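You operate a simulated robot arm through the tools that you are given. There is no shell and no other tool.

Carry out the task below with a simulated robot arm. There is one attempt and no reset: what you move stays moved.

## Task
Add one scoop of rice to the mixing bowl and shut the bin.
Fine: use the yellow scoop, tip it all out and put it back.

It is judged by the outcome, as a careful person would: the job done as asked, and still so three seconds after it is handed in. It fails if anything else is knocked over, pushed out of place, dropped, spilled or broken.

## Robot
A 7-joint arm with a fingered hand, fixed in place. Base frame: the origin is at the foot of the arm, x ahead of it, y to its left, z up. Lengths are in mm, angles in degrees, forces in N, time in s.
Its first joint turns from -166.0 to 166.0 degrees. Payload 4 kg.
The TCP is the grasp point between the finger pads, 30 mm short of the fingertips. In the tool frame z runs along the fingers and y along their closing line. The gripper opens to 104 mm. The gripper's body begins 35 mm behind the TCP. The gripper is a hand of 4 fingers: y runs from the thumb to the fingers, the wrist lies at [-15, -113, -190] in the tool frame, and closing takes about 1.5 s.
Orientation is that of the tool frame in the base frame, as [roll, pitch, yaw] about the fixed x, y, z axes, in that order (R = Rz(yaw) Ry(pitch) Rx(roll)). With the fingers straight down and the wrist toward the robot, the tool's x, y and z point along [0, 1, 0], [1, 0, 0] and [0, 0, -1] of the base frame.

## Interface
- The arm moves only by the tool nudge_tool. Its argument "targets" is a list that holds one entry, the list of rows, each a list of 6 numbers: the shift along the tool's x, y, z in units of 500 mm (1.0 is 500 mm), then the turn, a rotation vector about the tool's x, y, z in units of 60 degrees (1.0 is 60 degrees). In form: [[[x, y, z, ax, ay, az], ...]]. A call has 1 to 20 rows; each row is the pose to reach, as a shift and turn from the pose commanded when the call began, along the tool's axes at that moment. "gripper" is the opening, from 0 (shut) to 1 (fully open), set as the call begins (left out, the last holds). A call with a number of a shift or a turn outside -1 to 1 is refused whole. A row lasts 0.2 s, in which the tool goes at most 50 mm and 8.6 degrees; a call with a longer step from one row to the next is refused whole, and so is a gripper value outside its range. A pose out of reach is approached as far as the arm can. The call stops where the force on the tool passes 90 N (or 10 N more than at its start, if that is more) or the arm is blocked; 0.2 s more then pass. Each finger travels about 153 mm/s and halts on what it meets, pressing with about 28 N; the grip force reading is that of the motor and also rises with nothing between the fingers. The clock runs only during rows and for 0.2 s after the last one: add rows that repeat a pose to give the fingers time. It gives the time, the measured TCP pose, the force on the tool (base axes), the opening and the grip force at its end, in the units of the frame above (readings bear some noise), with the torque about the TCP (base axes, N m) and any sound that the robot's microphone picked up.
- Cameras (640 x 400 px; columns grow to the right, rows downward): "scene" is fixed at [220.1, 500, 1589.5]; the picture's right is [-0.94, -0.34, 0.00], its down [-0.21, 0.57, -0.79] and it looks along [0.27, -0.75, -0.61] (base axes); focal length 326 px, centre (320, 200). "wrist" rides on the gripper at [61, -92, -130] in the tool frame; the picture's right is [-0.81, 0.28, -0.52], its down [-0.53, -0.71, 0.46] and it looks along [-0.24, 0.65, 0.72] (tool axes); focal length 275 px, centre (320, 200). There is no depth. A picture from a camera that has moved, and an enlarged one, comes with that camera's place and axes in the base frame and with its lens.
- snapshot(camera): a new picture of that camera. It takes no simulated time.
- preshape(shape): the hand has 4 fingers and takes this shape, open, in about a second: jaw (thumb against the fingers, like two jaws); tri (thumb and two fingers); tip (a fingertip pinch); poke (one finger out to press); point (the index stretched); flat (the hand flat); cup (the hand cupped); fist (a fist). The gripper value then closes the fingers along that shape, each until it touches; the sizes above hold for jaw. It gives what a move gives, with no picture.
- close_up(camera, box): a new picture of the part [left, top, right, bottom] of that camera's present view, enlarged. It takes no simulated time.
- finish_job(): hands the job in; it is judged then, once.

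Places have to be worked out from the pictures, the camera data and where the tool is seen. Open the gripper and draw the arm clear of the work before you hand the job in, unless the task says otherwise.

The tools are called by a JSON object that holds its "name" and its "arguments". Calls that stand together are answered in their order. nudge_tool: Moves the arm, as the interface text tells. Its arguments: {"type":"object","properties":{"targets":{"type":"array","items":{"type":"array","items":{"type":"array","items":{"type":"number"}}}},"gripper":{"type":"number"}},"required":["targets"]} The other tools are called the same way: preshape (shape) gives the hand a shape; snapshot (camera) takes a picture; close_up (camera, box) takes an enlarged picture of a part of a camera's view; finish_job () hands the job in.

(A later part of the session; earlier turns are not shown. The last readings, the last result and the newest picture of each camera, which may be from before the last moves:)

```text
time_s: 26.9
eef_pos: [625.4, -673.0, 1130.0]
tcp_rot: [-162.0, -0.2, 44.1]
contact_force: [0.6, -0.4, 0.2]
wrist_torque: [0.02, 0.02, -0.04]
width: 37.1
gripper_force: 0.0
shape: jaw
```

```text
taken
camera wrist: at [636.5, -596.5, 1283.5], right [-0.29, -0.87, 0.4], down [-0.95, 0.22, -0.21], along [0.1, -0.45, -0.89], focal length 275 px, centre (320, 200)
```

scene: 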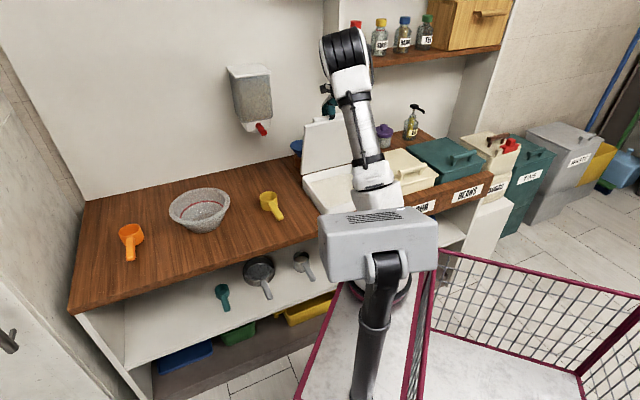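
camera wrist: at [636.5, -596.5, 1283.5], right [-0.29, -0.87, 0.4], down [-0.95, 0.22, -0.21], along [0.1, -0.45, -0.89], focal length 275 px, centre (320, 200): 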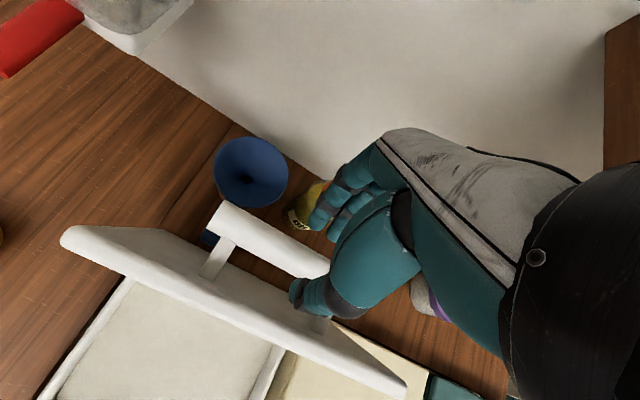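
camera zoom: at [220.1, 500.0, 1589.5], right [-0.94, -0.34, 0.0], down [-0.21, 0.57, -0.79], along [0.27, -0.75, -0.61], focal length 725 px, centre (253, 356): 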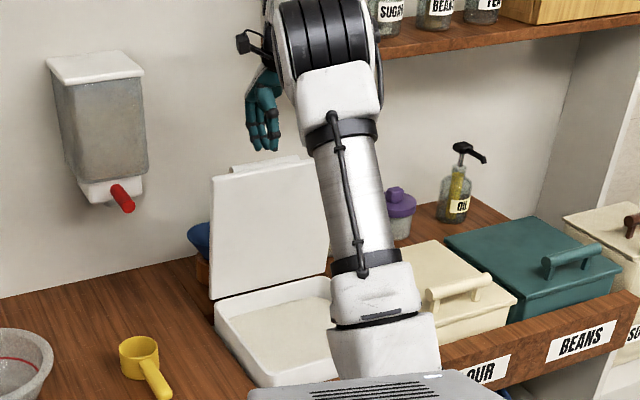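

The lid stays open on its own. Now I raise the hand, pass back over the lid toward the front and level it.

{"name": "nudge_tool", "arguments": {"targets": [[[0, -0.0186, -0.057, 0, 0, 0], [0, -0.0371, -0.114, 0, 0, 0], [0, -0.094, -0.0956, 0, 0, 0], [0, -0.1606, -0.0738, -0.03, 0, 0], [0, -0.2272, -0.0522, -0.08, 0, 0], [0, -0.3034, -0.0274, -0.15, 0, 0], [0, -0.3794, -0.0028, -0.22, 0, 0], [0, -0.4554, 0.022, -0.3, 0, 0]]], "gripper": 0.6}}

{"name": "snapshot", "arguments": {"camera": "wrist"}}

{"name": "snapshot", "arguments": {"camera": "scene"}}

```text
time_s: 28.7
eef_pos: [473.5, -516.8, 1190.3]
tcp_rot: [-180.0, -0.2, 44.1]
contact_force: [0.5, -0.2, -0.4]
wrist_torque: [0.02, 0.02, 0.0]
width: 62.1
gripper_force: 0.0
shape: jaw
```

```text
taken
camera wrist: at [453.3, -408.5, 1321.3], right [-0.39, -0.76, 0.52], down [-0.88, 0.14, -0.46], along [0.28, -0.63, -0.72], focal length 275 px, centre (320, 200)
```

wrist: 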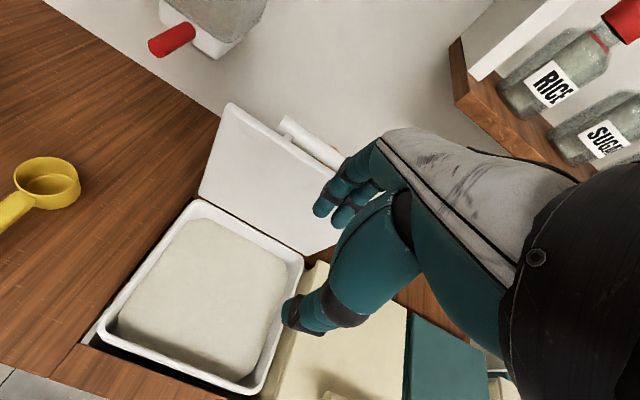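

```text
taken
```

scene: 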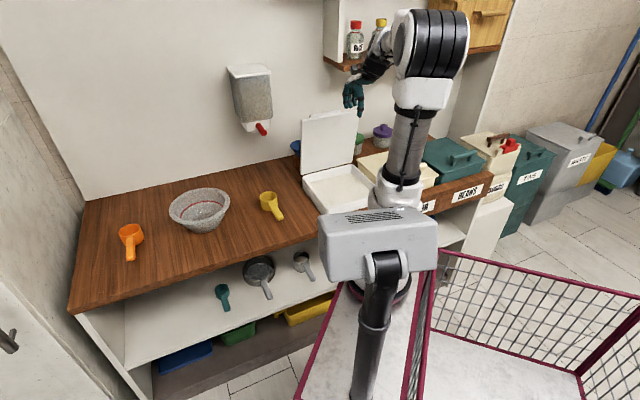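

Let me enlarge the open bin to judge its inner size and the rice level.

{"name": "close_up", "arguments": {"camera": "wrist", "box": [60, 180, 340, 400]}}

{"name": "close_up", "arguments": {"camera": "scene", "box": [290, 100, 390, 220]}}

```text
1.82 times, centred on (200, 290) of wrist
camera zoom: at [453.3, -408.5, 1321.3], right [-0.39, -0.76, 0.52], down [-0.88, 0.14, -0.46], along [0.28, -0.63, -0.72], focal length 500 px, centre (538, 36)
```

zoom: 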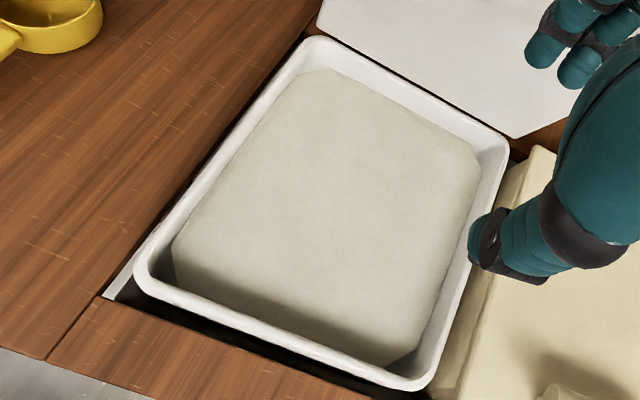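

```text
3.33 times, centred on (340, 160) of scene
camera zoom: at [220.1, 500.0, 1589.5], right [-0.94, -0.34, 0.0], down [-0.21, 0.57, -0.79], along [0.27, -0.75, -0.61], focal length 1088 px, centre (253, 333)
```

zoom: 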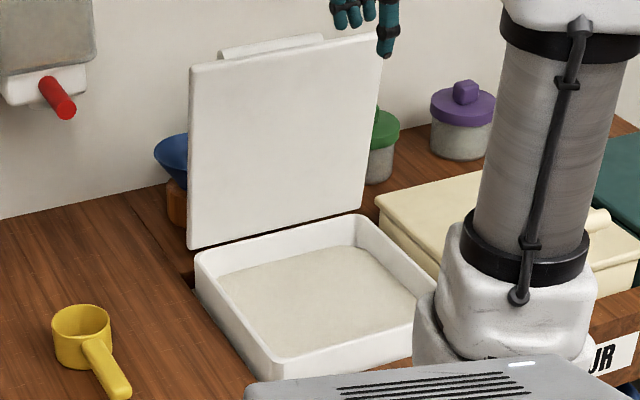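

Rice level looks ~35 mm below the bin rim (z≈803), over A -115..85, N 660..852. For the scoop I want fingers down with tool x along its handle (yaw ≈-43°), wrist on the far (+A) side, so that pouring is a roll about the handle. First half of the yaw, moving toward the scoop.

{"name": "nudge_tool", "arguments": {"targets": [[[0.0375, 0, 0.01, 0, 0, 0.09], [0.075, 0, 0.02, 0, 0, 0.18], [0.1125, 0, 0.03, 0, 0, 0.27], [0.15, 0, 0.04, 0, 0, 0.36], [0.1875, 0, 0.05, 0, 0, 0.45], [0.225, 0, 0.06, 0, 0, 0.54], [0.2625, 0, 0.08, 0, 0, 0.63], [0.3, 0, 0.1, 0, 0, 0.75]]]}}

{"name": "snapshot", "arguments": {"camera": "scene"}}

```text
time_s: 30.5
eef_pos: [580.0, -409.9, 1139.9]
tcp_rot: [179.9, -0.1, -1.0]
contact_force: [-0.5, -0.9, -0.4]
wrist_torque: [0.02, -0.02, -0.01]
width: 62.4
gripper_force: 0.0
shape: jaw
```

```text
taken
```

scene: 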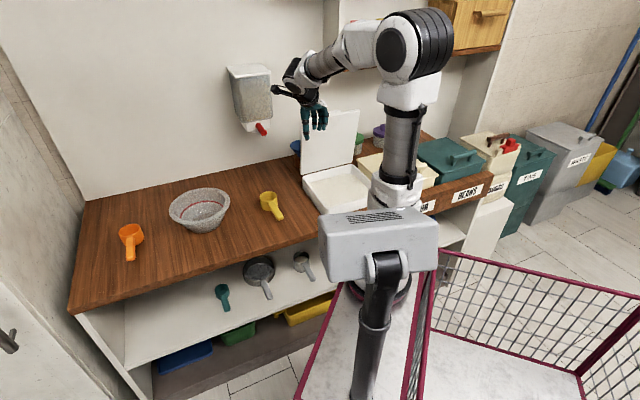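

Second half of the yaw, moving over the scoop handle at a safe height.

{"name": "nudge_tool", "arguments": {"targets": [[[0.0245, -0.0267, 0.02, 0, 0, 0.0875], [0.049, -0.0534, 0.04, 0, 0, 0.175], [0.0737, -0.08, 0.07, 0, 0, 0.2625], [0.0982, -0.1067, 0.1, 0, 0, 0.35], [0.1228, -0.1334, 0.14, 0, 0, 0.4375], [0.1473, -0.16, 0.18, 0, 0, 0.525], [0.1719, -0.1867, 0.23, 0, 0, 0.6125], [0.1964, -0.2134, 0.28, 0, 0, 0.7]]]}}

{"name": "snapshot", "arguments": {"camera": "scene"}}

{"name": "snapshot", "arguments": {"camera": "wrist"}}

```text
time_s: 32.3
eef_pos: [680.6, -306.0, 1000.9]
tcp_rot: [-180.0, -0.1, -43.0]
contact_force: [-1.1, 0.2, 0.1]
wrist_torque: [0.02, 0.0, -0.01]
width: 61.8
gripper_force: 0.1
shape: jaw
```

```text
taken
```

scene: 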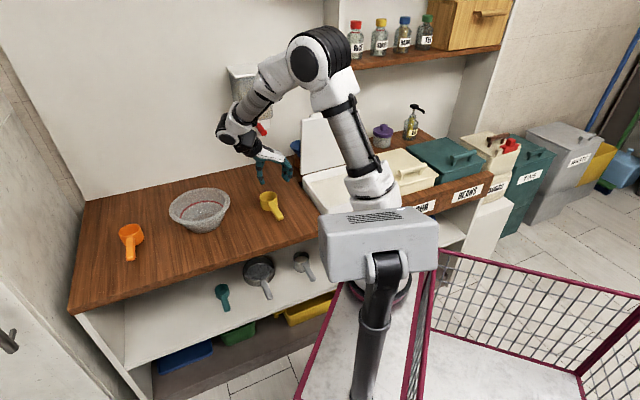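

```text
taken
camera wrist: at [787.4, -279.9, 1132.2], right [-0.78, 0.35, 0.51], down [0.1, 0.89, -0.45], along [-0.62, -0.3, -0.73], focal length 275 px, centre (320, 200)
```

wrist: 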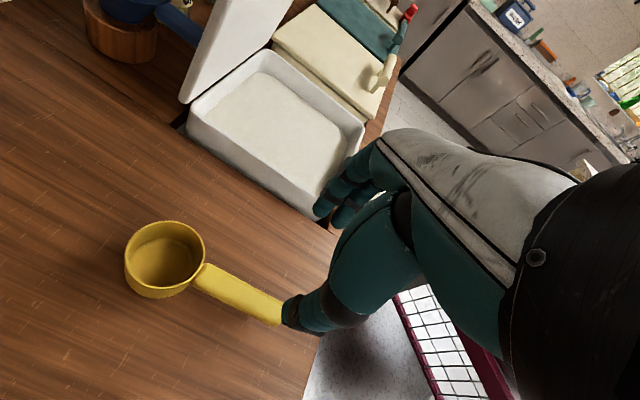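

The pose is reachable. I enlarge the scoop from this second viewpoint to pin down its position and height.

{"name": "close_up", "arguments": {"camera": "wrist", "box": [100, 200, 320, 350]}}

{"name": "close_up", "arguments": {"camera": "scene", "box": [230, 140, 320, 230]}}

```text
2.67 times, centred on (210, 275) of wrist
camera zoom: at [787.4, -279.9, 1132.2], right [-0.78, 0.35, 0.51], down [0.1, 0.89, -0.45], along [-0.62, -0.3, -0.73], focal length 734 px, centre (613, 0)
```

zoom: 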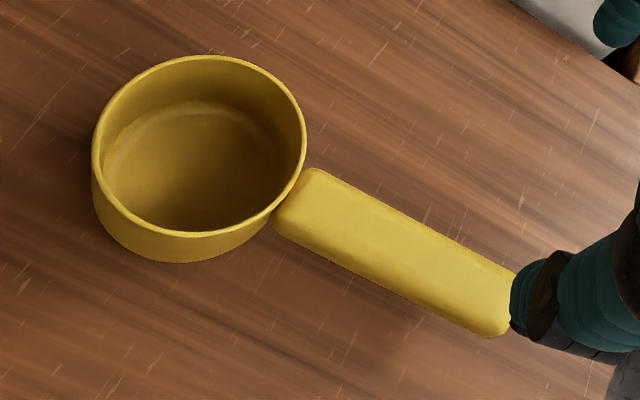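

```text
4.44 times, centred on (275, 185) of scene
camera zoom: at [220.1, 500.0, 1589.5], right [-0.94, -0.34, 0.0], down [-0.21, 0.57, -0.79], along [0.27, -0.75, -0.61], focal length 1450 px, centre (520, 267)
```

zoom: 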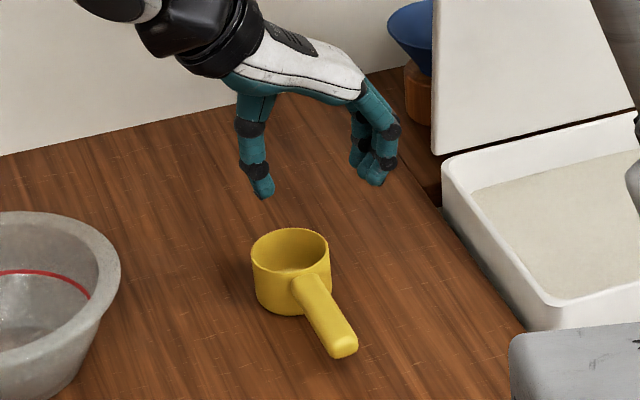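

Combining two wrist views: cup centre at A≈284.5, N≈779, rim z≈853; handle centreline at A≈280.5 for N≈700, end at N≈655, centre height ≈845. I descend to just above the handle, centred at N≈700.

{"name": "nudge_tool", "arguments": {"targets": [[[0.0134, -0.006, 0.04, 0, 0, 0], [0.0134, -0.006, 0.09, 0, 0, 0], [0.0134, -0.006, 0.14, 0, 0, 0], [0.0134, -0.006, 0.19, 0, 0, 0], [0.0134, -0.006, 0.22, 0, 0, 0], [0.0134, -0.006, 0.22, 0, 0, 0]]]}}

{"name": "snapshot", "arguments": {"camera": "wrist"}}

{"name": "close_up", "arguments": {"camera": "scene", "box": [230, 140, 320, 230]}}

```text
time_s: 33.7
eef_pos: [688.0, -306.2, 890.5]
tcp_rot: [-179.8, -0.1, -42.9]
contact_force: [-0.4, 0.3, -0.5]
wrist_torque: [-0.01, -0.01, 0.01]
width: 62.3
gripper_force: 0.1
shape: jaw
```

```text
taken
camera wrist: at [794.9, -280.5, 1021.5], right [-0.78, 0.35, 0.52], down [0.1, 0.89, -0.45], along [-0.62, -0.31, -0.73], focal length 275 px, centre (320, 200)
```

wrist: 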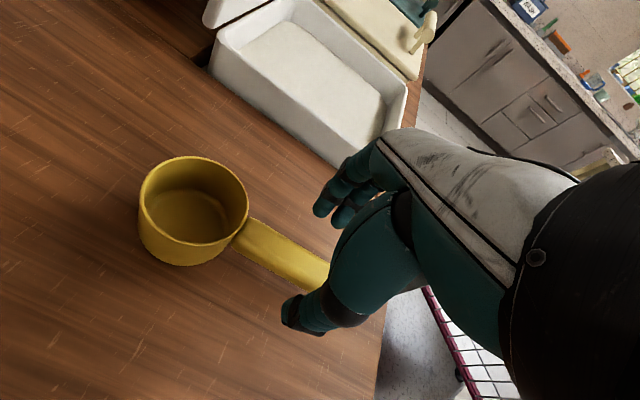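

```text
4.44 times, centred on (275, 185) of scene
camera zoom: at [220.1, 500.0, 1589.5], right [-0.94, -0.34, 0.0], down [-0.21, 0.57, -0.79], along [0.27, -0.75, -0.61], focal length 1450 px, centre (520, 267)
```

zoom: 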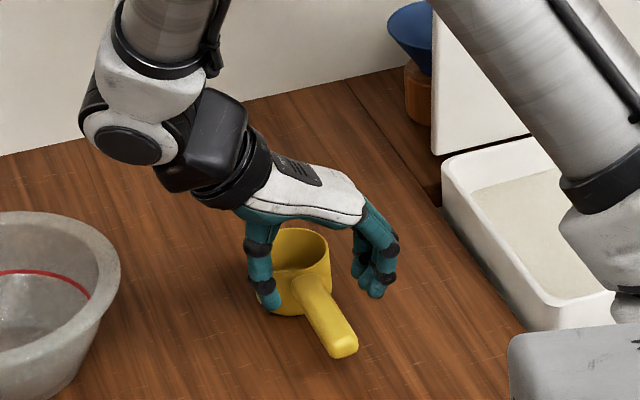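

Fingers straddle the handle. I lower to TCP z≈851 in small steps and watch the force.

{"name": "nudge_tool", "arguments": {"targets": [[[0, 0, 0.025, 0, 0, 0], [0, 0, 0.05, 0, 0, 0], [0, 0, 0.066, 0, 0, 0], [0, 0, 0.078, 0, 0, 0], [0, 0, 0.078, 0, 0, 0]]]}}

{"name": "snapshot", "arguments": {"camera": "wrist"}}

{"name": "close_up", "arguments": {"camera": "scene", "box": [230, 140, 320, 230]}}

```text
time_s: 34.9
eef_pos: [688.0, -307.4, 851.3]
tcp_rot: [-179.8, 0.0, -43.0]
contact_force: [0.2, -0.2, -0.1]
wrist_torque: [-0.01, 0.02, -0.01]
width: 62.2
gripper_force: 0.1
shape: jaw
```

```text
taken
camera wrist: at [794.4, -280.8, 982.7], right [-0.78, 0.35, 0.52], down [0.1, 0.89, -0.45], along [-0.62, -0.31, -0.73], focal length 275 px, centre (320, 200)
```

wrist: 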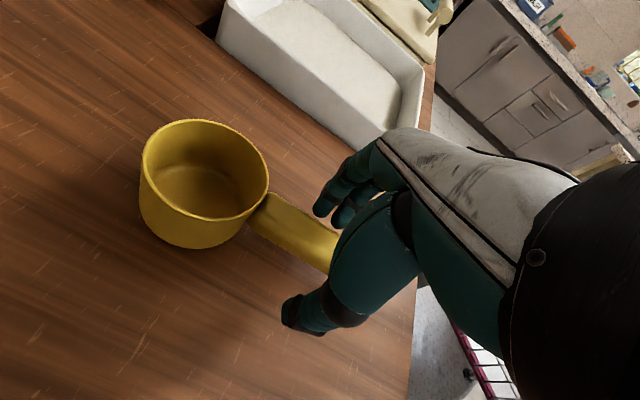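

```text
4.44 times, centred on (275, 185) of scene
camera zoom: at [220.1, 500.0, 1589.5], right [-0.94, -0.34, 0.0], down [-0.21, 0.57, -0.79], along [0.27, -0.75, -0.61], focal length 1450 px, centre (520, 267)
```

zoom: 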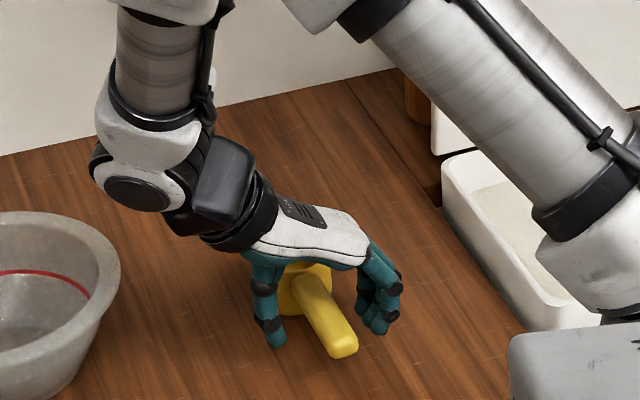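

No contact, handle centred between thumb and fingers. I close on it.

{"name": "nudge_tool", "arguments": {"targets": [[[0, 0, 0, 0, 0, 0], [0, 0, 0, 0, 0, 0], [0, 0, 0, 0, 0, 0], [0, 0, 0, 0, 0, 0], [0, 0, 0, 0, 0, 0], [0, 0, 0, 0, 0, 0], [0, 0, 0, 0, 0, 0]]], "gripper": 0}}

{"name": "snapshot", "arguments": {"camera": "wrist"}}

{"name": "close_up", "arguments": {"camera": "scene", "box": [230, 140, 320, 230]}}

```text
time_s: 36.5
eef_pos: [687.5, -305.9, 851.8]
tcp_rot: [-179.9, -0.1, -42.9]
contact_force: [0.3, 0.0, 0.1]
wrist_torque: [0.02, 0.01, 0.0]
width: 19.7
gripper_force: 28.1
shape: jaw
```

```text
taken
camera wrist: at [794.4, -280.7, 982.8], right [-0.78, 0.35, 0.52], down [0.1, 0.89, -0.45], along [-0.62, -0.31, -0.73], focal length 275 px, centre (320, 200)
```

wrist: 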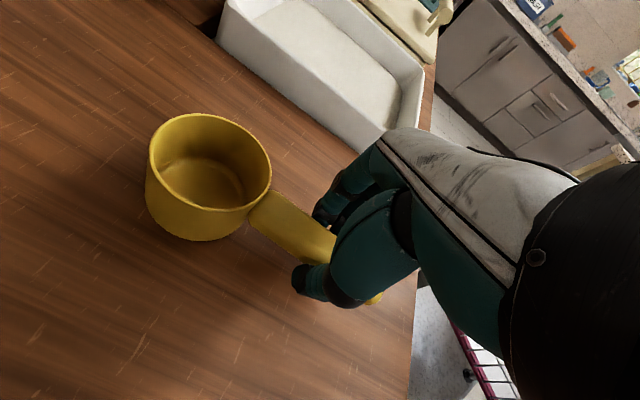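

```text
4.44 times, centred on (275, 185) of scene
camera zoom: at [220.1, 500.0, 1589.5], right [-0.94, -0.34, 0.0], down [-0.21, 0.57, -0.79], along [0.27, -0.75, -0.61], focal length 1450 px, centre (520, 267)
```

zoom: 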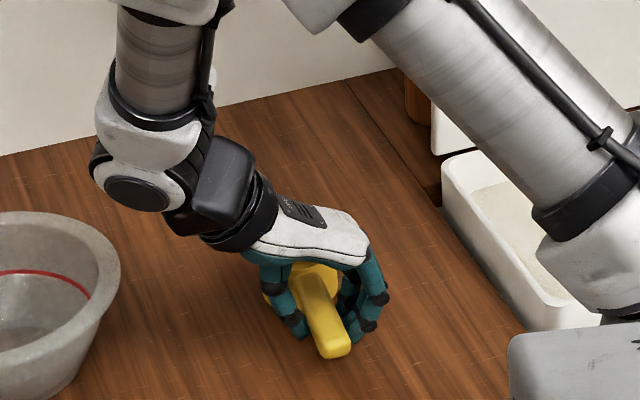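

The handle is held (19.7 mm wide). I lift slowly.

{"name": "nudge_tool", "arguments": {"targets": [[[0, 0, -0.01, 0, 0, 0], [0, 0, -0.03, 0, 0, 0], [0, 0, -0.07, 0, 0, 0], [0, 0, -0.13, 0, 0, 0], [0, 0, -0.19, 0, 0, 0], [0, 0, -0.25, 0, 0, 0], [0, 0, -0.3, 0, 0, 0]]]}}

{"name": "snapshot", "arguments": {"camera": "wrist"}}

{"name": "snapshot", "arguments": {"camera": "scene"}}

```text
time_s: 38.1
eef_pos: [688.2, -306.1, 1001.3]
tcp_rot: [-179.9, 0.0, -42.8]
contact_force: [0.6, -0.2, 0.6]
wrist_torque: [0.02, 0.04, 0.01]
width: 19.9
gripper_force: 28.0
shape: jaw
```

```text
taken
camera wrist: at [795.4, -280.0, 1132.9], right [-0.78, 0.35, 0.52], down [0.1, 0.89, -0.45], along [-0.62, -0.31, -0.73], focal length 275 px, centre (320, 200)
```

wrist: 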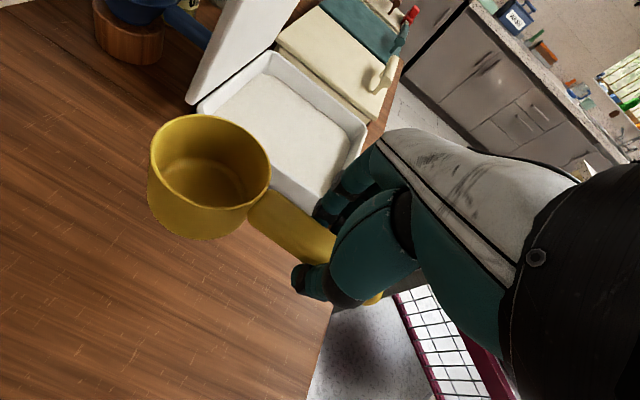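

```text
taken
```

scene: 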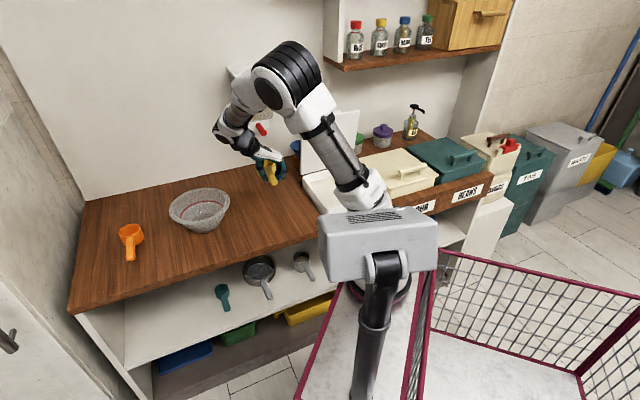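

The scoop is firmly held and level. Before taking rice, I'll rehearse the empty pour motion above the bowl to be sure the roll is reachable: translate toward the bowl while rolling about the handle.

{"name": "nudge_tool", "arguments": {"targets": [[[0.001, -0.048, -0.02, 0, 0, 0], [0.002, -0.096, -0.04, 0, 0, 0], [0.003, -0.144, -0.06, 0, 0, 0], [0.004, -0.192, -0.08, 0.1, 0, 0], [0.005, -0.24, -0.08, 0.2, 0, 0], [0.006, -0.288, -0.08, 0.3, 0, 0], [0.007, -0.336, -0.08, 0.4, 0, 0], [0.008, -0.384, -0.08, 0.5, 0, 0], [0.009, -0.432, -0.08, 0.6, 0, 0], [0.009, -0.48, -0.08, 0.7, 0, 0], [0.009, -0.48, -0.08, 0.83, 0, 0], [0.009, -0.48, -0.08, 0.96, 0, 0]]]}}

{"name": "snapshot", "arguments": {"camera": "wrist"}}

{"name": "snapshot", "arguments": {"camera": "scene"}}

```text
time_s: 40.7
eef_pos: [854.9, -134.1, 1041.5]
tcp_rot: [-122.2, -0.1, -42.8]
contact_force: [0.2, 0.4, -0.9]
wrist_torque: [0.0, 0.03, -0.02]
width: 19.9
gripper_force: 28.3
shape: jaw
```

```text
taken
camera wrist: at [857.5, -220.2, 1189.8], right [-0.99, 0.12, 0.04], down [0.13, 0.92, 0.36], along [0.01, 0.36, -0.93], focal length 275 px, centre (320, 200)
```

wrist: 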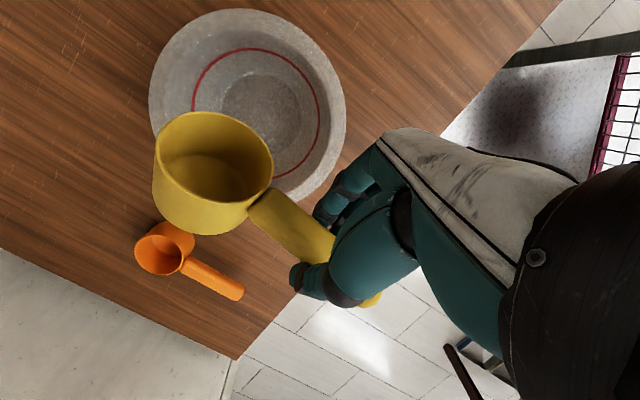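

```text
taken
```

scene: 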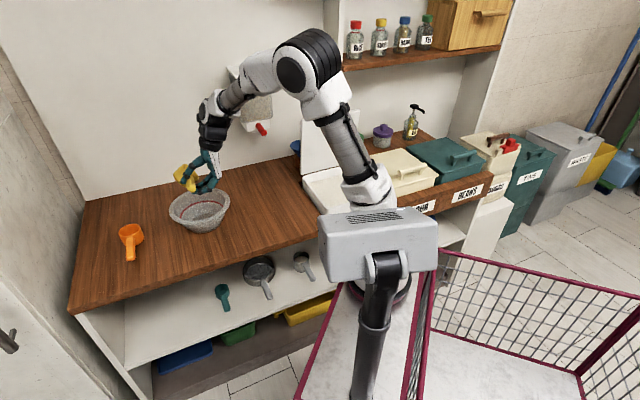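

The first 58° of roll works. I continue the rehearsal to ~115° and beyond with the empty scoop.

{"name": "nudge_tool", "arguments": {"targets": [[[0, 0, 0, 0.12, 0, 0], [0, 0, 0, 0.24, 0, 0], [0, 0, 0, 0.36, 0, 0], [0, 0, 0, 0.48, 0, 0], [0, 0, 0, 0.6, 0, 0], [0, 0, 0, 0.72, 0, 0], [0, 0, 0, 0.84, 0, 0], [0, 0, 0, 0.96, 0, 0]]]}}

{"name": "snapshot", "arguments": {"camera": "wrist"}}

{"name": "snapshot", "arguments": {"camera": "scene"}}

```text
time_s: 42.5
eef_pos: [854.4, -134.3, 1042.3]
tcp_rot: [-64.5, -0.1, -42.9]
contact_force: [-0.3, -1.0, -1.4]
wrist_torque: [0.05, 0.0, -0.01]
width: 20.0
gripper_force: 28.4
shape: jaw
```

```text
taken
camera wrist: at [792.5, -291.1, 1070.2], right [-0.83, 0.3, -0.47], down [-0.32, 0.44, 0.84], along [0.46, 0.85, -0.27], focal length 275 px, centre (320, 200)
```

wrist: 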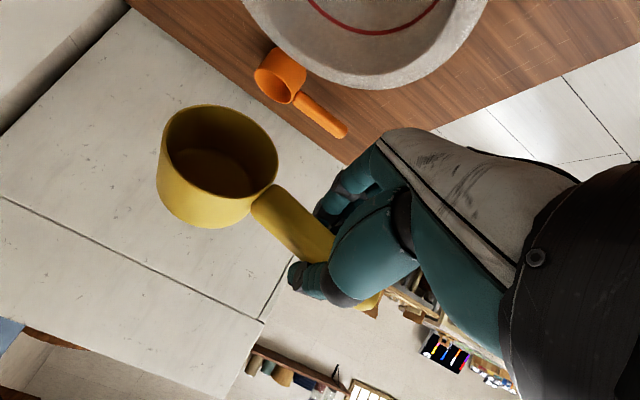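

```text
taken
```

scene: 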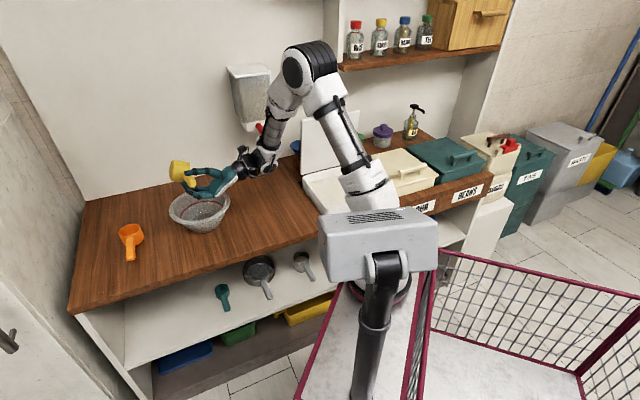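

115° works well. One more increment to check ~150°.

{"name": "nudge_tool", "arguments": {"targets": [[[0, 0, 0, 0.12, 0, 0], [0, 0, 0, 0.24, 0, 0], [0, 0, 0, 0.36, 0, 0], [0, 0, 0, 0.48, 0, 0], [0, 0, 0, 0.6, 0, 0]]]}}

{"name": "close_up", "arguments": {"camera": "scene", "box": [100, 80, 340, 240]}}

```text
time_s: 43.7
eef_pos: [854.3, -134.8, 1042.5]
tcp_rot: [-28.4, -0.1, -43.0]
contact_force: [-0.2, 1.1, -0.9]
wrist_torque: [0.04, 0.05, -0.01]
width: 20.2
gripper_force: 28.1
shape: jaw
```

```text
2.50 times, centred on (220, 160) of scene
camera zoom: at [220.1, 500.0, 1589.5], right [-0.94, -0.34, 0.0], down [-0.21, 0.57, -0.79], along [0.27, -0.75, -0.61], focal length 816 px, centre (570, 300)
```

zoom: 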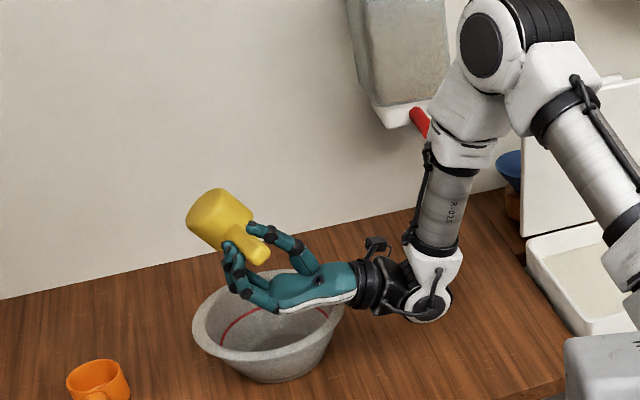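

The full pour roll is reachable with clearance. I roll the empty scoop back upright.

{"name": "nudge_tool", "arguments": {"targets": [[[0, 0, 0, -0.12, 0, 0], [0, 0, 0, -0.24, 0, 0], [0, 0, 0, -0.36, 0, 0], [0, 0, 0, -0.48, 0, 0], [0, 0, 0, -0.6, 0, 0], [0, 0, 0, -0.72, 0, 0], [0, 0, 0, -0.84, 0, 0], [0, 0, 0, -0.96, 0, 0]]]}}

{"name": "nudge_tool", "arguments": {"targets": [[[0, 0, 0, -0.12, 0, 0], [0, 0, 0, -0.24, 0, 0], [0, 0, 0, -0.36, 0, 0], [0, 0, 0, -0.48, 0, 0], [0, 0, 0, -0.6, 0, 0], [0, 0, 0, -0.72, 0, 0], [0, 0, 0, -0.84, 0, 0], [0, 0, 0, -0.96, 0, 0]]]}}

{"name": "nudge_tool", "arguments": {"targets": [[[0, 0, 0, -0.12, 0, 0], [0, 0, 0, -0.24, 0, 0], [0, 0, 0, -0.36, 0, 0], [0, 0, 0, -0.48, 0, 0], [0, 0, 0, -0.6, 0, 0], [0, 0, 0, -0.607, 0, 0]]]}}

{"name": "snapshot", "arguments": {"camera": "scene"}}

```text
time_s: 45.5
eef_pos: [854.2, -135.2, 1041.7]
tcp_rot: [-86.4, 0.0, -43.0]
contact_force: [-0.5, 0.2, -0.1]
wrist_torque: [0.0, 0.06, 0.02]
width: 20.2
gripper_force: 27.4
shape: jaw
```

```text
time_s: 47.3
eef_pos: [854.5, -136.2, 1042.8]
tcp_rot: [-144.1, -0.1, -43.0]
contact_force: [0.1, -1.0, -0.6]
wrist_torque: [0.08, 0.01, -0.04]
width: 20.0
gripper_force: 28.5
shape: jaw
```

```text
time_s: 48.7
eef_pos: [854.3, -135.8, 1041.9]
tcp_rot: [179.7, -0.1, -42.9]
contact_force: [-1.1, -0.9, -0.5]
wrist_torque: [0.0, 0.02, -0.03]
width: 20.2
gripper_force: 27.7
shape: jaw
```

```text
taken
```

scene: 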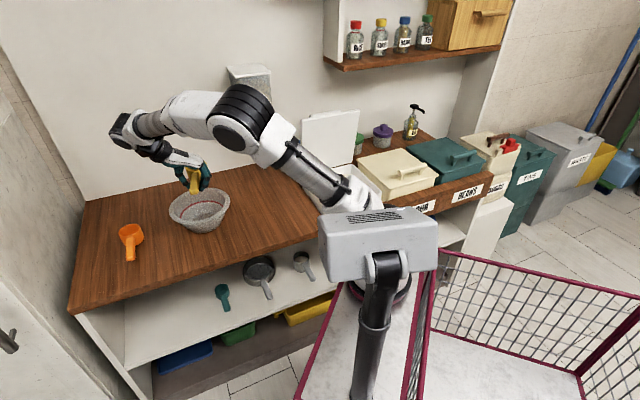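

Now I carry the empty scoop back toward the rice bin (first leg, same orientation, about z=1000).

{"name": "nudge_tool", "arguments": {"targets": [[[-0.0035, 0.0667, 0.01, 0, 0, 0], [-0.007, 0.1333, 0.02, 0, 0, 0], [-0.0105, 0.2, 0.03, 0, 0, 0], [-0.014, 0.2667, 0.04, 0, 0, 0], [-0.0175, 0.3333, 0.05, 0, 0, 0], [-0.021, 0.4, 0.06, 0, 0, 0], [-0.0245, 0.4667, 0.07, 0, 0, 0], [-0.028, 0.5333, 0.08, 0, 0, 0], [-0.031, 0.6, 0.08, 0, 0, 0]]]}}

{"name": "snapshot", "arguments": {"camera": "scene"}}

```text
time_s: 50.7
eef_pos: [638.4, -343.5, 1002.4]
tcp_rot: [179.7, 0.0, -42.8]
contact_force: [-0.3, 0.5, -1.3]
wrist_torque: [0.02, 0.06, 0.01]
width: 20.3
gripper_force: 28.4
shape: jaw
```

```text
taken
```

scene: 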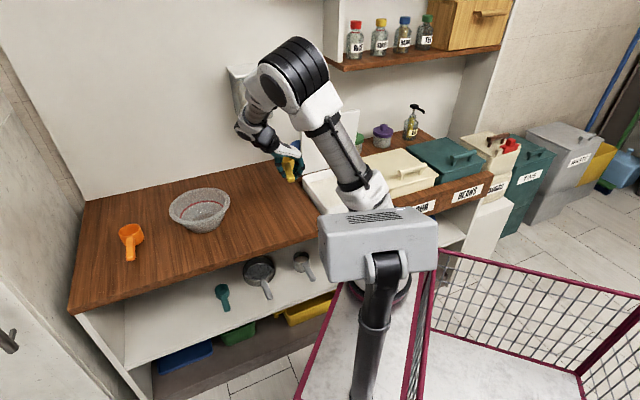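

Second leg: over the rice bin, yawing to 0° so the scoop points diagonally toward the back-left corner.

{"name": "nudge_tool", "arguments": {"targets": [[[-0.0037, 0.0644, 0.004, 0, 0, -0.08], [-0.0075, 0.1289, 0.008, 0, 0, -0.16], [-0.0112, 0.1933, 0.012, 0, 0, -0.24], [-0.0149, 0.2578, 0.016, 0, 0, -0.32], [-0.0187, 0.3222, 0.02, 0, 0, -0.4], [-0.0224, 0.3867, 0.024, 0, 0, -0.48], [-0.0261, 0.4511, 0.028, 0, 0, -0.56], [-0.0299, 0.5156, 0.032, 0, 0, -0.64], [-0.0336, 0.58, 0.034, 0, 0, -0.713]]]}}

{"name": "snapshot", "arguments": {"camera": "wrist"}}

{"name": "snapshot", "arguments": {"camera": "scene"}}

```text
time_s: 52.7
eef_pos: [429.2, -544.9, 986.7]
tcp_rot: [179.7, 0.2, 0.0]
contact_force: [0.5, 1.2, -1.1]
wrist_torque: [-0.01, 0.07, 0.02]
width: 20.1
gripper_force: 28.3
shape: jaw
```

```text
taken
camera wrist: at [490.9, -451.1, 1117.2], right [-0.81, -0.27, 0.52], down [-0.53, 0.71, -0.46], along [-0.25, -0.65, -0.72], focal length 275 px, centre (320, 200)
```

wrist: 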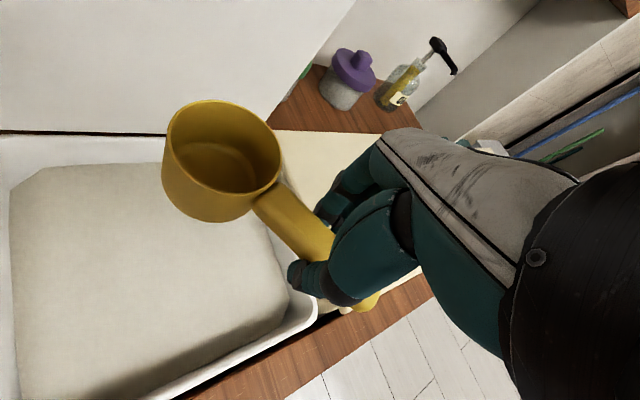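

```text
taken
```

scene: 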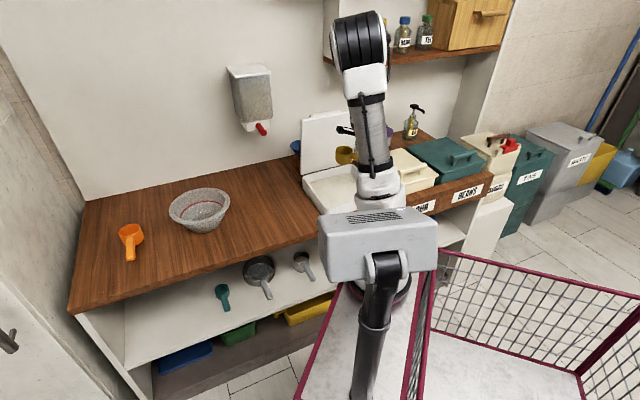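

Scoop is over the bin, aligned with base x. I pitch it 45° mouth-forward and lower it so the lip is just above the bin rim.

{"name": "nudge_tool", "arguments": {"targets": [[[0.004, 0.0022, 0.01, 0, -0.125, 0], [0.008, 0.0044, 0.025, 0, -0.25, 0], [0.012, 0.0066, 0.04, 0, -0.375, 0], [0.016, 0.0088, 0.06, 0, -0.5, 0], [0.02, 0.011, 0.08, 0, -0.625, 0], [0.0236, 0.0132, 0.0954, 0, -0.75, 0]]]}}

{"name": "snapshot", "arguments": {"camera": "wrist"}}

{"name": "close_up", "arguments": {"camera": "scene", "box": [280, 90, 420, 220]}}

```text
time_s: 54.1
eef_pos: [440.1, -551.6, 939.9]
tcp_rot: [179.6, 45.1, -0.5]
contact_force: [-1.0, 1.0, -0.8]
wrist_torque: [0.02, 0.03, 0.04]
width: 19.9
gripper_force: 27.7
shape: jaw
```

```text
taken
camera wrist: at [576.1, -459.6, 989.0], right [-0.21, -0.27, 0.94], down [-0.7, 0.72, 0.05], along [-0.69, -0.64, -0.34], focal length 275 px, centre (320, 200)
```

wrist: 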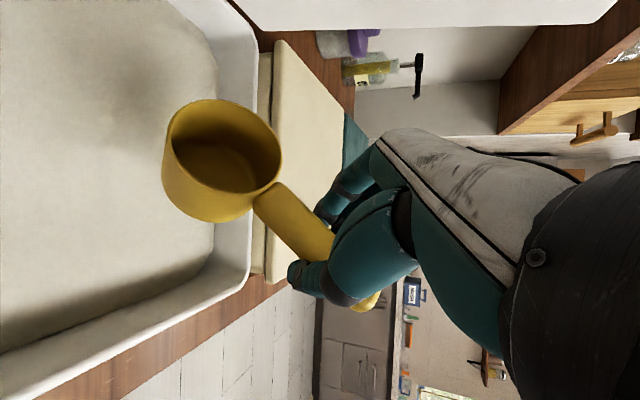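

```text
3.08 times, centred on (350, 155) of scene
camera zoom: at [220.1, 500.0, 1589.5], right [-0.94, -0.34, 0.0], down [-0.21, 0.57, -0.79], along [0.27, -0.75, -0.61], focal length 1004 px, centre (228, 338)
```

zoom: 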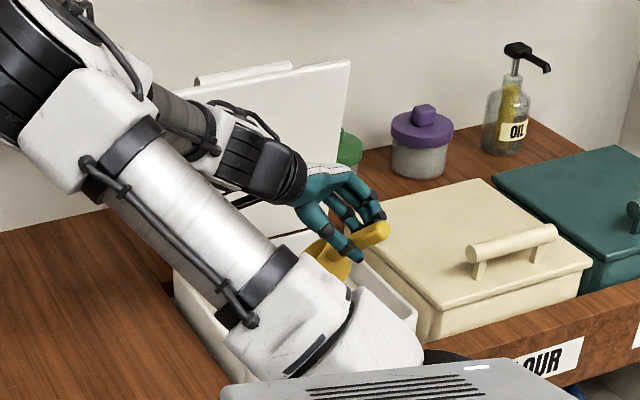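

Pose is good, the lip hovers over the rice. I lower the lip to about z=795 (just into the rice) and check force and view.

{"name": "nudge_tool", "arguments": {"targets": [[[0.022, 0, 0.0134, 0, 0, 0], [0.0438, 0, 0.0268, 0, 0, 0], [0.0643, 0, 0.039, 0, 0, 0], [0.0848, 0, 0.051, 0, 0, 0], [0.1025, 0, 0.0573, 0, 0, 0], [0.1202, 0, 0.0636, 0, 0, 0]]]}}

{"name": "snapshot", "arguments": {"camera": "wrist"}}

{"name": "close_up", "arguments": {"camera": "scene", "box": [280, 90, 420, 220]}}

```text
time_s: 55.5
eef_pos: [461.3, -553.1, 875.0]
tcp_rot: [179.8, 45.1, -0.2]
contact_force: [0.6, 0.0, -0.5]
wrist_torque: [-0.01, 0.0, 0.01]
width: 20.1
gripper_force: 27.9
shape: jaw
```

```text
taken
camera wrist: at [597.2, -460.0, 923.3], right [-0.21, -0.27, 0.94], down [-0.7, 0.72, 0.05], along [-0.69, -0.64, -0.34], focal length 275 px, centre (320, 200)
```

wrist: 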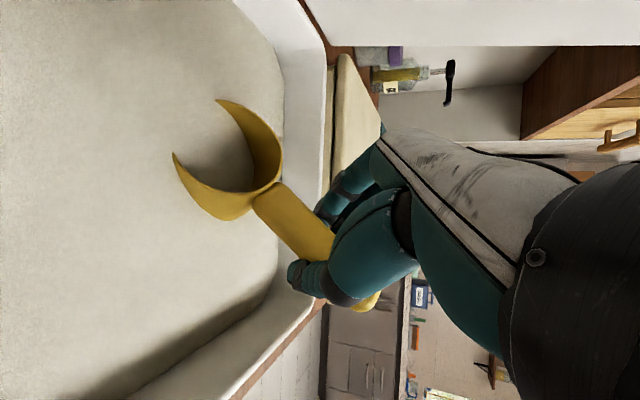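

```text
3.08 times, centred on (350, 155) of scene
camera zoom: at [220.1, 500.0, 1589.5], right [-0.94, -0.34, 0.0], down [-0.21, 0.57, -0.79], along [0.27, -0.75, -0.61], focal length 1004 px, centre (228, 338)
```

zoom: 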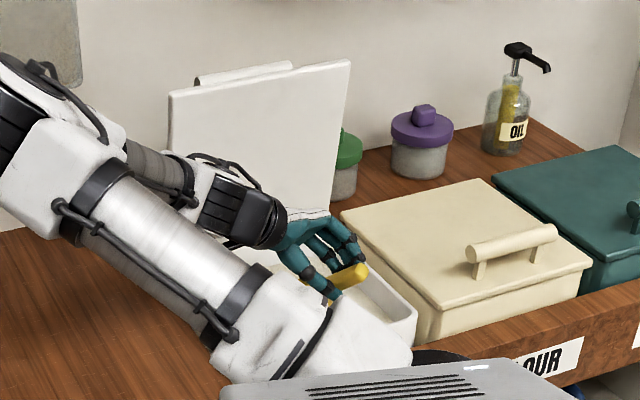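

The rice offers no resistance and the surface cuts the cup at about z≈820. I now push forward and deeper, then level the cup while the mouth is under the surface, and raise it.

{"name": "nudge_tool", "arguments": {"targets": [[[0.0297, 0, 0.0014, 0, 0, 0], [0.0509, 0, -0.0113, 0, 0, 0], [0.0724, 0, -0.0074, 0, 0.0833, 0], [0.092, 0, 0.0041, 0, 0.2, 0], [0.1092, 0, 0.015, 0, 0.3167, 0], [0.1196, 0, 0.0204, 0, 0.4333, 0], [0.129, 0, 0.0257, 0, 0.55, 0], [0.1352, 0, 0.0294, 0, 0.6667, 0], [0.1329, 0, 0.0283, 0, 0.75, 0], [0.1329, 0, 0.0283, 0, 0.75, 0]]]}}

{"name": "snapshot", "arguments": {"camera": "wrist"}}

```text
time_s: 57.7
eef_pos: [497.6, -552.7, 819.0]
tcp_rot: [179.8, 0.1, -0.1]
contact_force: [0.2, 0.3, -0.8]
wrist_torque: [0.03, 0.12, 0.01]
width: 20.2
gripper_force: 27.9
shape: jaw
```

```text
taken
camera wrist: at [559.5, -459.9, 949.0], right [-0.81, -0.27, 0.52], down [-0.53, 0.71, -0.46], along [-0.25, -0.65, -0.72], focal length 275 px, centre (320, 200)
```

wrist: 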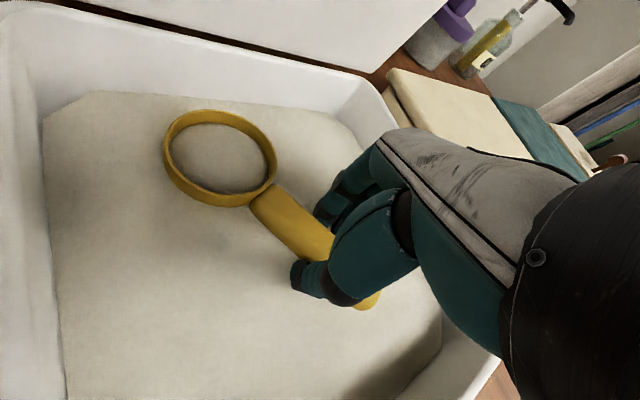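

The rim still shows ~10 mm above the rice surface. I dip ~22 mm lower so the rim is submerged, then raise level and slowly.

{"name": "nudge_tool", "arguments": {"targets": [[[0, 0, 0.015, 0, 0, 0], [0, 0, 0.03, 0, 0, 0], [0, 0, 0.044, 0, 0, 0], [0.01, 0, 0.044, 0, 0, 0], [0.01, 0, 0.044, 0, 0, 0]]]}}

{"name": "snapshot", "arguments": {"camera": "wrist"}}

```text
time_s: 58.9
eef_pos: [501.5, -554.2, 796.7]
tcp_rot: [179.8, 0.1, -0.1]
contact_force: [0.0, 0.2, -1.8]
wrist_torque: [0.0, 0.11, 0.0]
width: 20.3
gripper_force: 27.5
shape: jaw
```

```text
taken
camera wrist: at [564.4, -460.4, 927.0], right [-0.81, -0.27, 0.52], down [-0.53, 0.71, -0.46], along [-0.25, -0.65, -0.72], focal length 275 px, centre (320, 200)
```

wrist: 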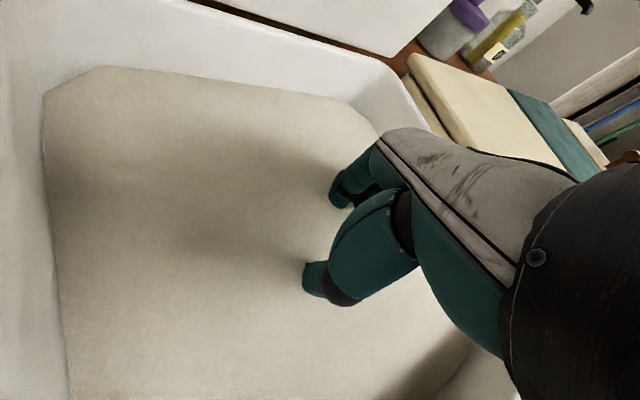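

Fully submerged with no resistance. I raise it straight up, level and slowly.

{"name": "nudge_tool", "arguments": {"targets": [[[0, 0, -0.02, 0, 0, 0], [0, 0, -0.04, 0, 0, 0], [0, 0, -0.06, 0, 0, 0], [0, 0, -0.08, 0, 0, 0], [0, 0, -0.1, 0, 0, 0], [0, 0, -0.12, 0, 0, 0], [0, 0, -0.14, 0, 0, 0]]]}}

{"name": "snapshot", "arguments": {"camera": "wrist"}}

{"name": "close_up", "arguments": {"camera": "wrist", "box": [130, 80, 330, 260]}}

```text
time_s: 60.5
eef_pos: [502.3, -553.1, 865.5]
tcp_rot: [179.8, 0.1, -0.1]
contact_force: [0.2, 1.1, -1.7]
wrist_torque: [0.03, 0.07, 0.0]
width: 20.1
gripper_force: 28.0
shape: jaw
```

```text
taken
camera wrist: at [563.8, -460.4, 996.5], right [-0.81, -0.27, 0.52], down [-0.53, 0.71, -0.46], along [-0.25, -0.65, -0.72], focal length 275 px, centre (320, 200)
```

wrist: 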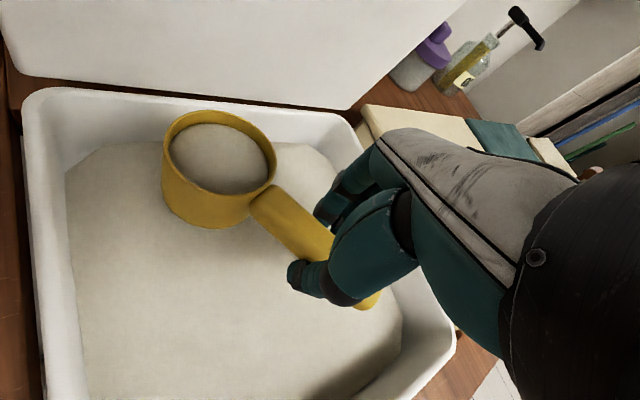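

```text
2.22 times, centred on (230, 170) of wrist
camera zoom: at [563.8, -460.4, 996.5], right [-0.81, -0.27, 0.52], down [-0.53, 0.71, -0.46], along [-0.25, -0.65, -0.72], focal length 612 px, centre (520, 267)
```

zoom: 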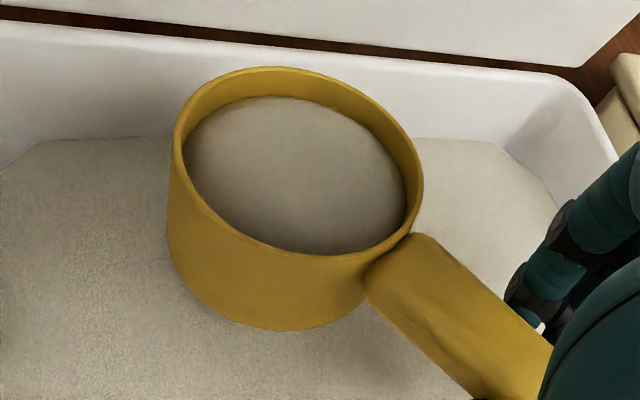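

The scoop is full, level just below its rim. I lift it clear of the bin, gently.

{"name": "nudge_tool", "arguments": {"targets": [[[0, 0, -0.02, 0, 0, 0], [0, 0, -0.05, 0, 0, 0], [0, 0, -0.08, 0, 0, 0], [0, 0, -0.11, 0, 0, 0], [0, 0, -0.14, 0, 0, 0], [0, 0, -0.17, 0, 0, 0], [0, 0, -0.2, 0, 0, 0], [0, 0, -0.22, 0, 0, 0]]]}}

{"name": "nudge_tool", "arguments": {"targets": [[[0.01, -0.015, -0.004, 0, 0, 0.03], [0.03, -0.045, -0.008, 0, 0, 0.09], [0.053, -0.082, -0.013, 0, 0, 0.15], [0.077, -0.119, -0.018, 0, 0, 0.21], [0.101, -0.156, -0.023, 0, 0, 0.275], [0.125, -0.193, -0.028, 0, 0, 0.34], [0.149, -0.23, -0.033, 0, 0, 0.405], [0.173, -0.267, -0.038, 0, 0, 0.47], [0.197, -0.304, -0.043, 0, 0, 0.53], [0.22, -0.341, -0.047, 0, 0, 0.59], [0.241, -0.373, -0.05, 0, 0, 0.64], [0.258, -0.4, -0.05, 0, 0, 0.68], [0.268, -0.414, -0.05, 0, 0, 0.705], [0.2706, -0.4192, -0.05, 0, 0, 0.717]]]}}

{"name": "snapshot", "arguments": {"camera": "wrist"}}

{"name": "snapshot", "arguments": {"camera": "scene"}}

```text
time_s: 62.3
eef_pos: [504.0, -552.5, 976.4]
tcp_rot: [179.7, 0.3, -0.1]
contact_force: [0.4, -0.6, -2.2]
wrist_torque: [0.05, 0.09, 0.0]
width: 20.2
gripper_force: 27.9
shape: jaw
```

```text
time_s: 65.3
eef_pos: [637.2, -341.5, 1000.2]
tcp_rot: [179.7, 0.0, -43.1]
contact_force: [0.0, 0.3, -2.0]
wrist_torque: [0.11, 0.01, 0.0]
width: 20.0
gripper_force: 28.0
shape: jaw
```

```text
taken
camera wrist: at [746.9, -315.8, 1129.9], right [-0.78, 0.36, 0.52], down [0.1, 0.88, -0.46], along [-0.62, -0.31, -0.72], focal length 275 px, centre (320, 200)
```

wrist: 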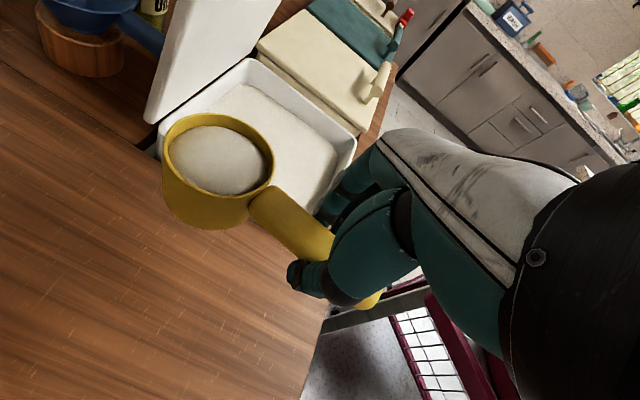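

```text
taken
```

scene: 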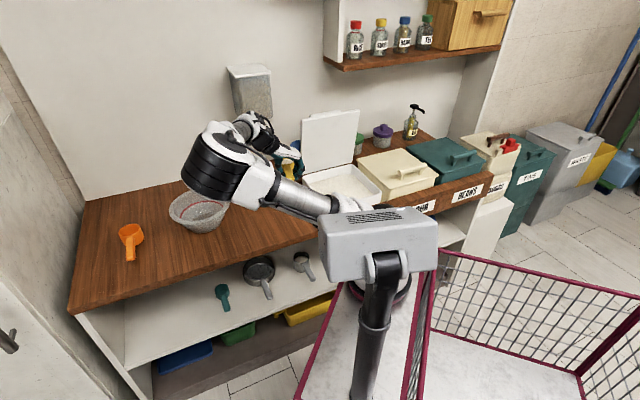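

Rice is still level in the scoop. The elbow took a different posture, so I move toward the bowl in two checked halves.

{"name": "nudge_tool", "arguments": {"targets": [[[0.002, -0.02, 0, 0, 0, 0], [0.006, -0.06, 0, 0, 0, 0], [0.01, -0.105, 0, 0, 0, 0], [0.0145, -0.15, 0, 0, 0, 0], [0.019, -0.195, 0, 0, 0, 0], [0.0235, -0.24, 0, 0, 0, 0], [0.027, -0.28, 0, 0, 0, 0], [0.03, -0.305, 0, 0, 0, 0], [0.03, -0.31, 0, 0, 0, 0]]]}}

{"name": "snapshot", "arguments": {"camera": "scene"}}

{"name": "snapshot", "arguments": {"camera": "wrist"}}

```text
time_s: 67.3
eef_pos: [753.9, -240.1, 997.6]
tcp_rot: [179.8, 0.0, -43.1]
contact_force: [0.4, -0.3, -1.5]
wrist_torque: [0.05, 0.07, 0.0]
width: 20.2
gripper_force: 28.1
shape: jaw
```

```text
taken
```

scene: 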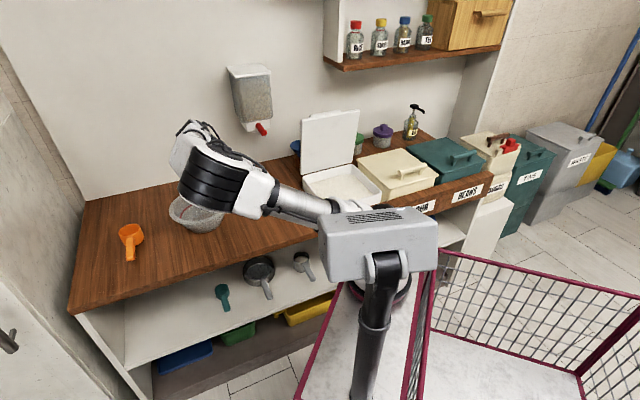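

```text
taken
camera wrist: at [863.2, -213.7, 1128.8], right [-0.78, 0.35, 0.52], down [0.1, 0.88, -0.46], along [-0.62, -0.31, -0.72], focal length 275 px, centre (320, 200)
```

wrist: 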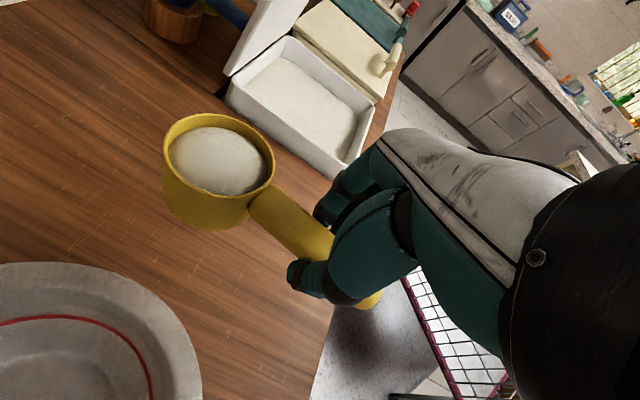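

Rice still level. I continue the second half to above the bowl.

{"name": "nudge_tool", "arguments": {"targets": [[[0.002, -0.02, 0, 0, 0, 0], [0.006, -0.06, 0, 0, 0, 0], [0.01, -0.105, 0, 0, 0, 0], [0.0145, -0.15, 0, 0, 0, 0], [0.019, -0.195, 0, 0, 0, 0], [0.0235, -0.24, 0, 0, 0, 0], [0.027, -0.28, 0, 0, 0, 0], [0.03, -0.3, 0, 0, 0, 0], [0.03, -0.306, 0, 0, 0, 0]]]}}

{"name": "snapshot", "arguments": {"camera": "scene"}}

{"name": "snapshot", "arguments": {"camera": "wrist"}}

```text
time_s: 69.3
eef_pos: [871.5, -137.7, 998.9]
tcp_rot: [179.7, -0.1, -43.1]
contact_force: [0.1, 0.4, -1.3]
wrist_torque: [0.06, 0.03, 0.04]
width: 20.1
gripper_force: 28.0
shape: jaw
```

```text
taken
```

scene: 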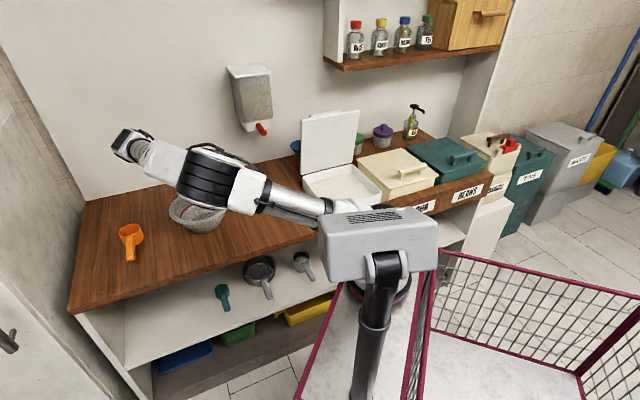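

```text
taken
camera wrist: at [980.0, -111.3, 1128.8], right [-0.78, 0.36, 0.52], down [0.1, 0.88, -0.46], along [-0.62, -0.31, -0.72], focal length 275 px, centre (320, 200)
```

wrist: 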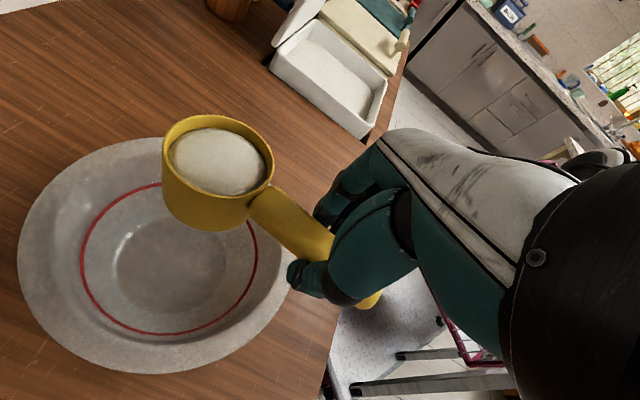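

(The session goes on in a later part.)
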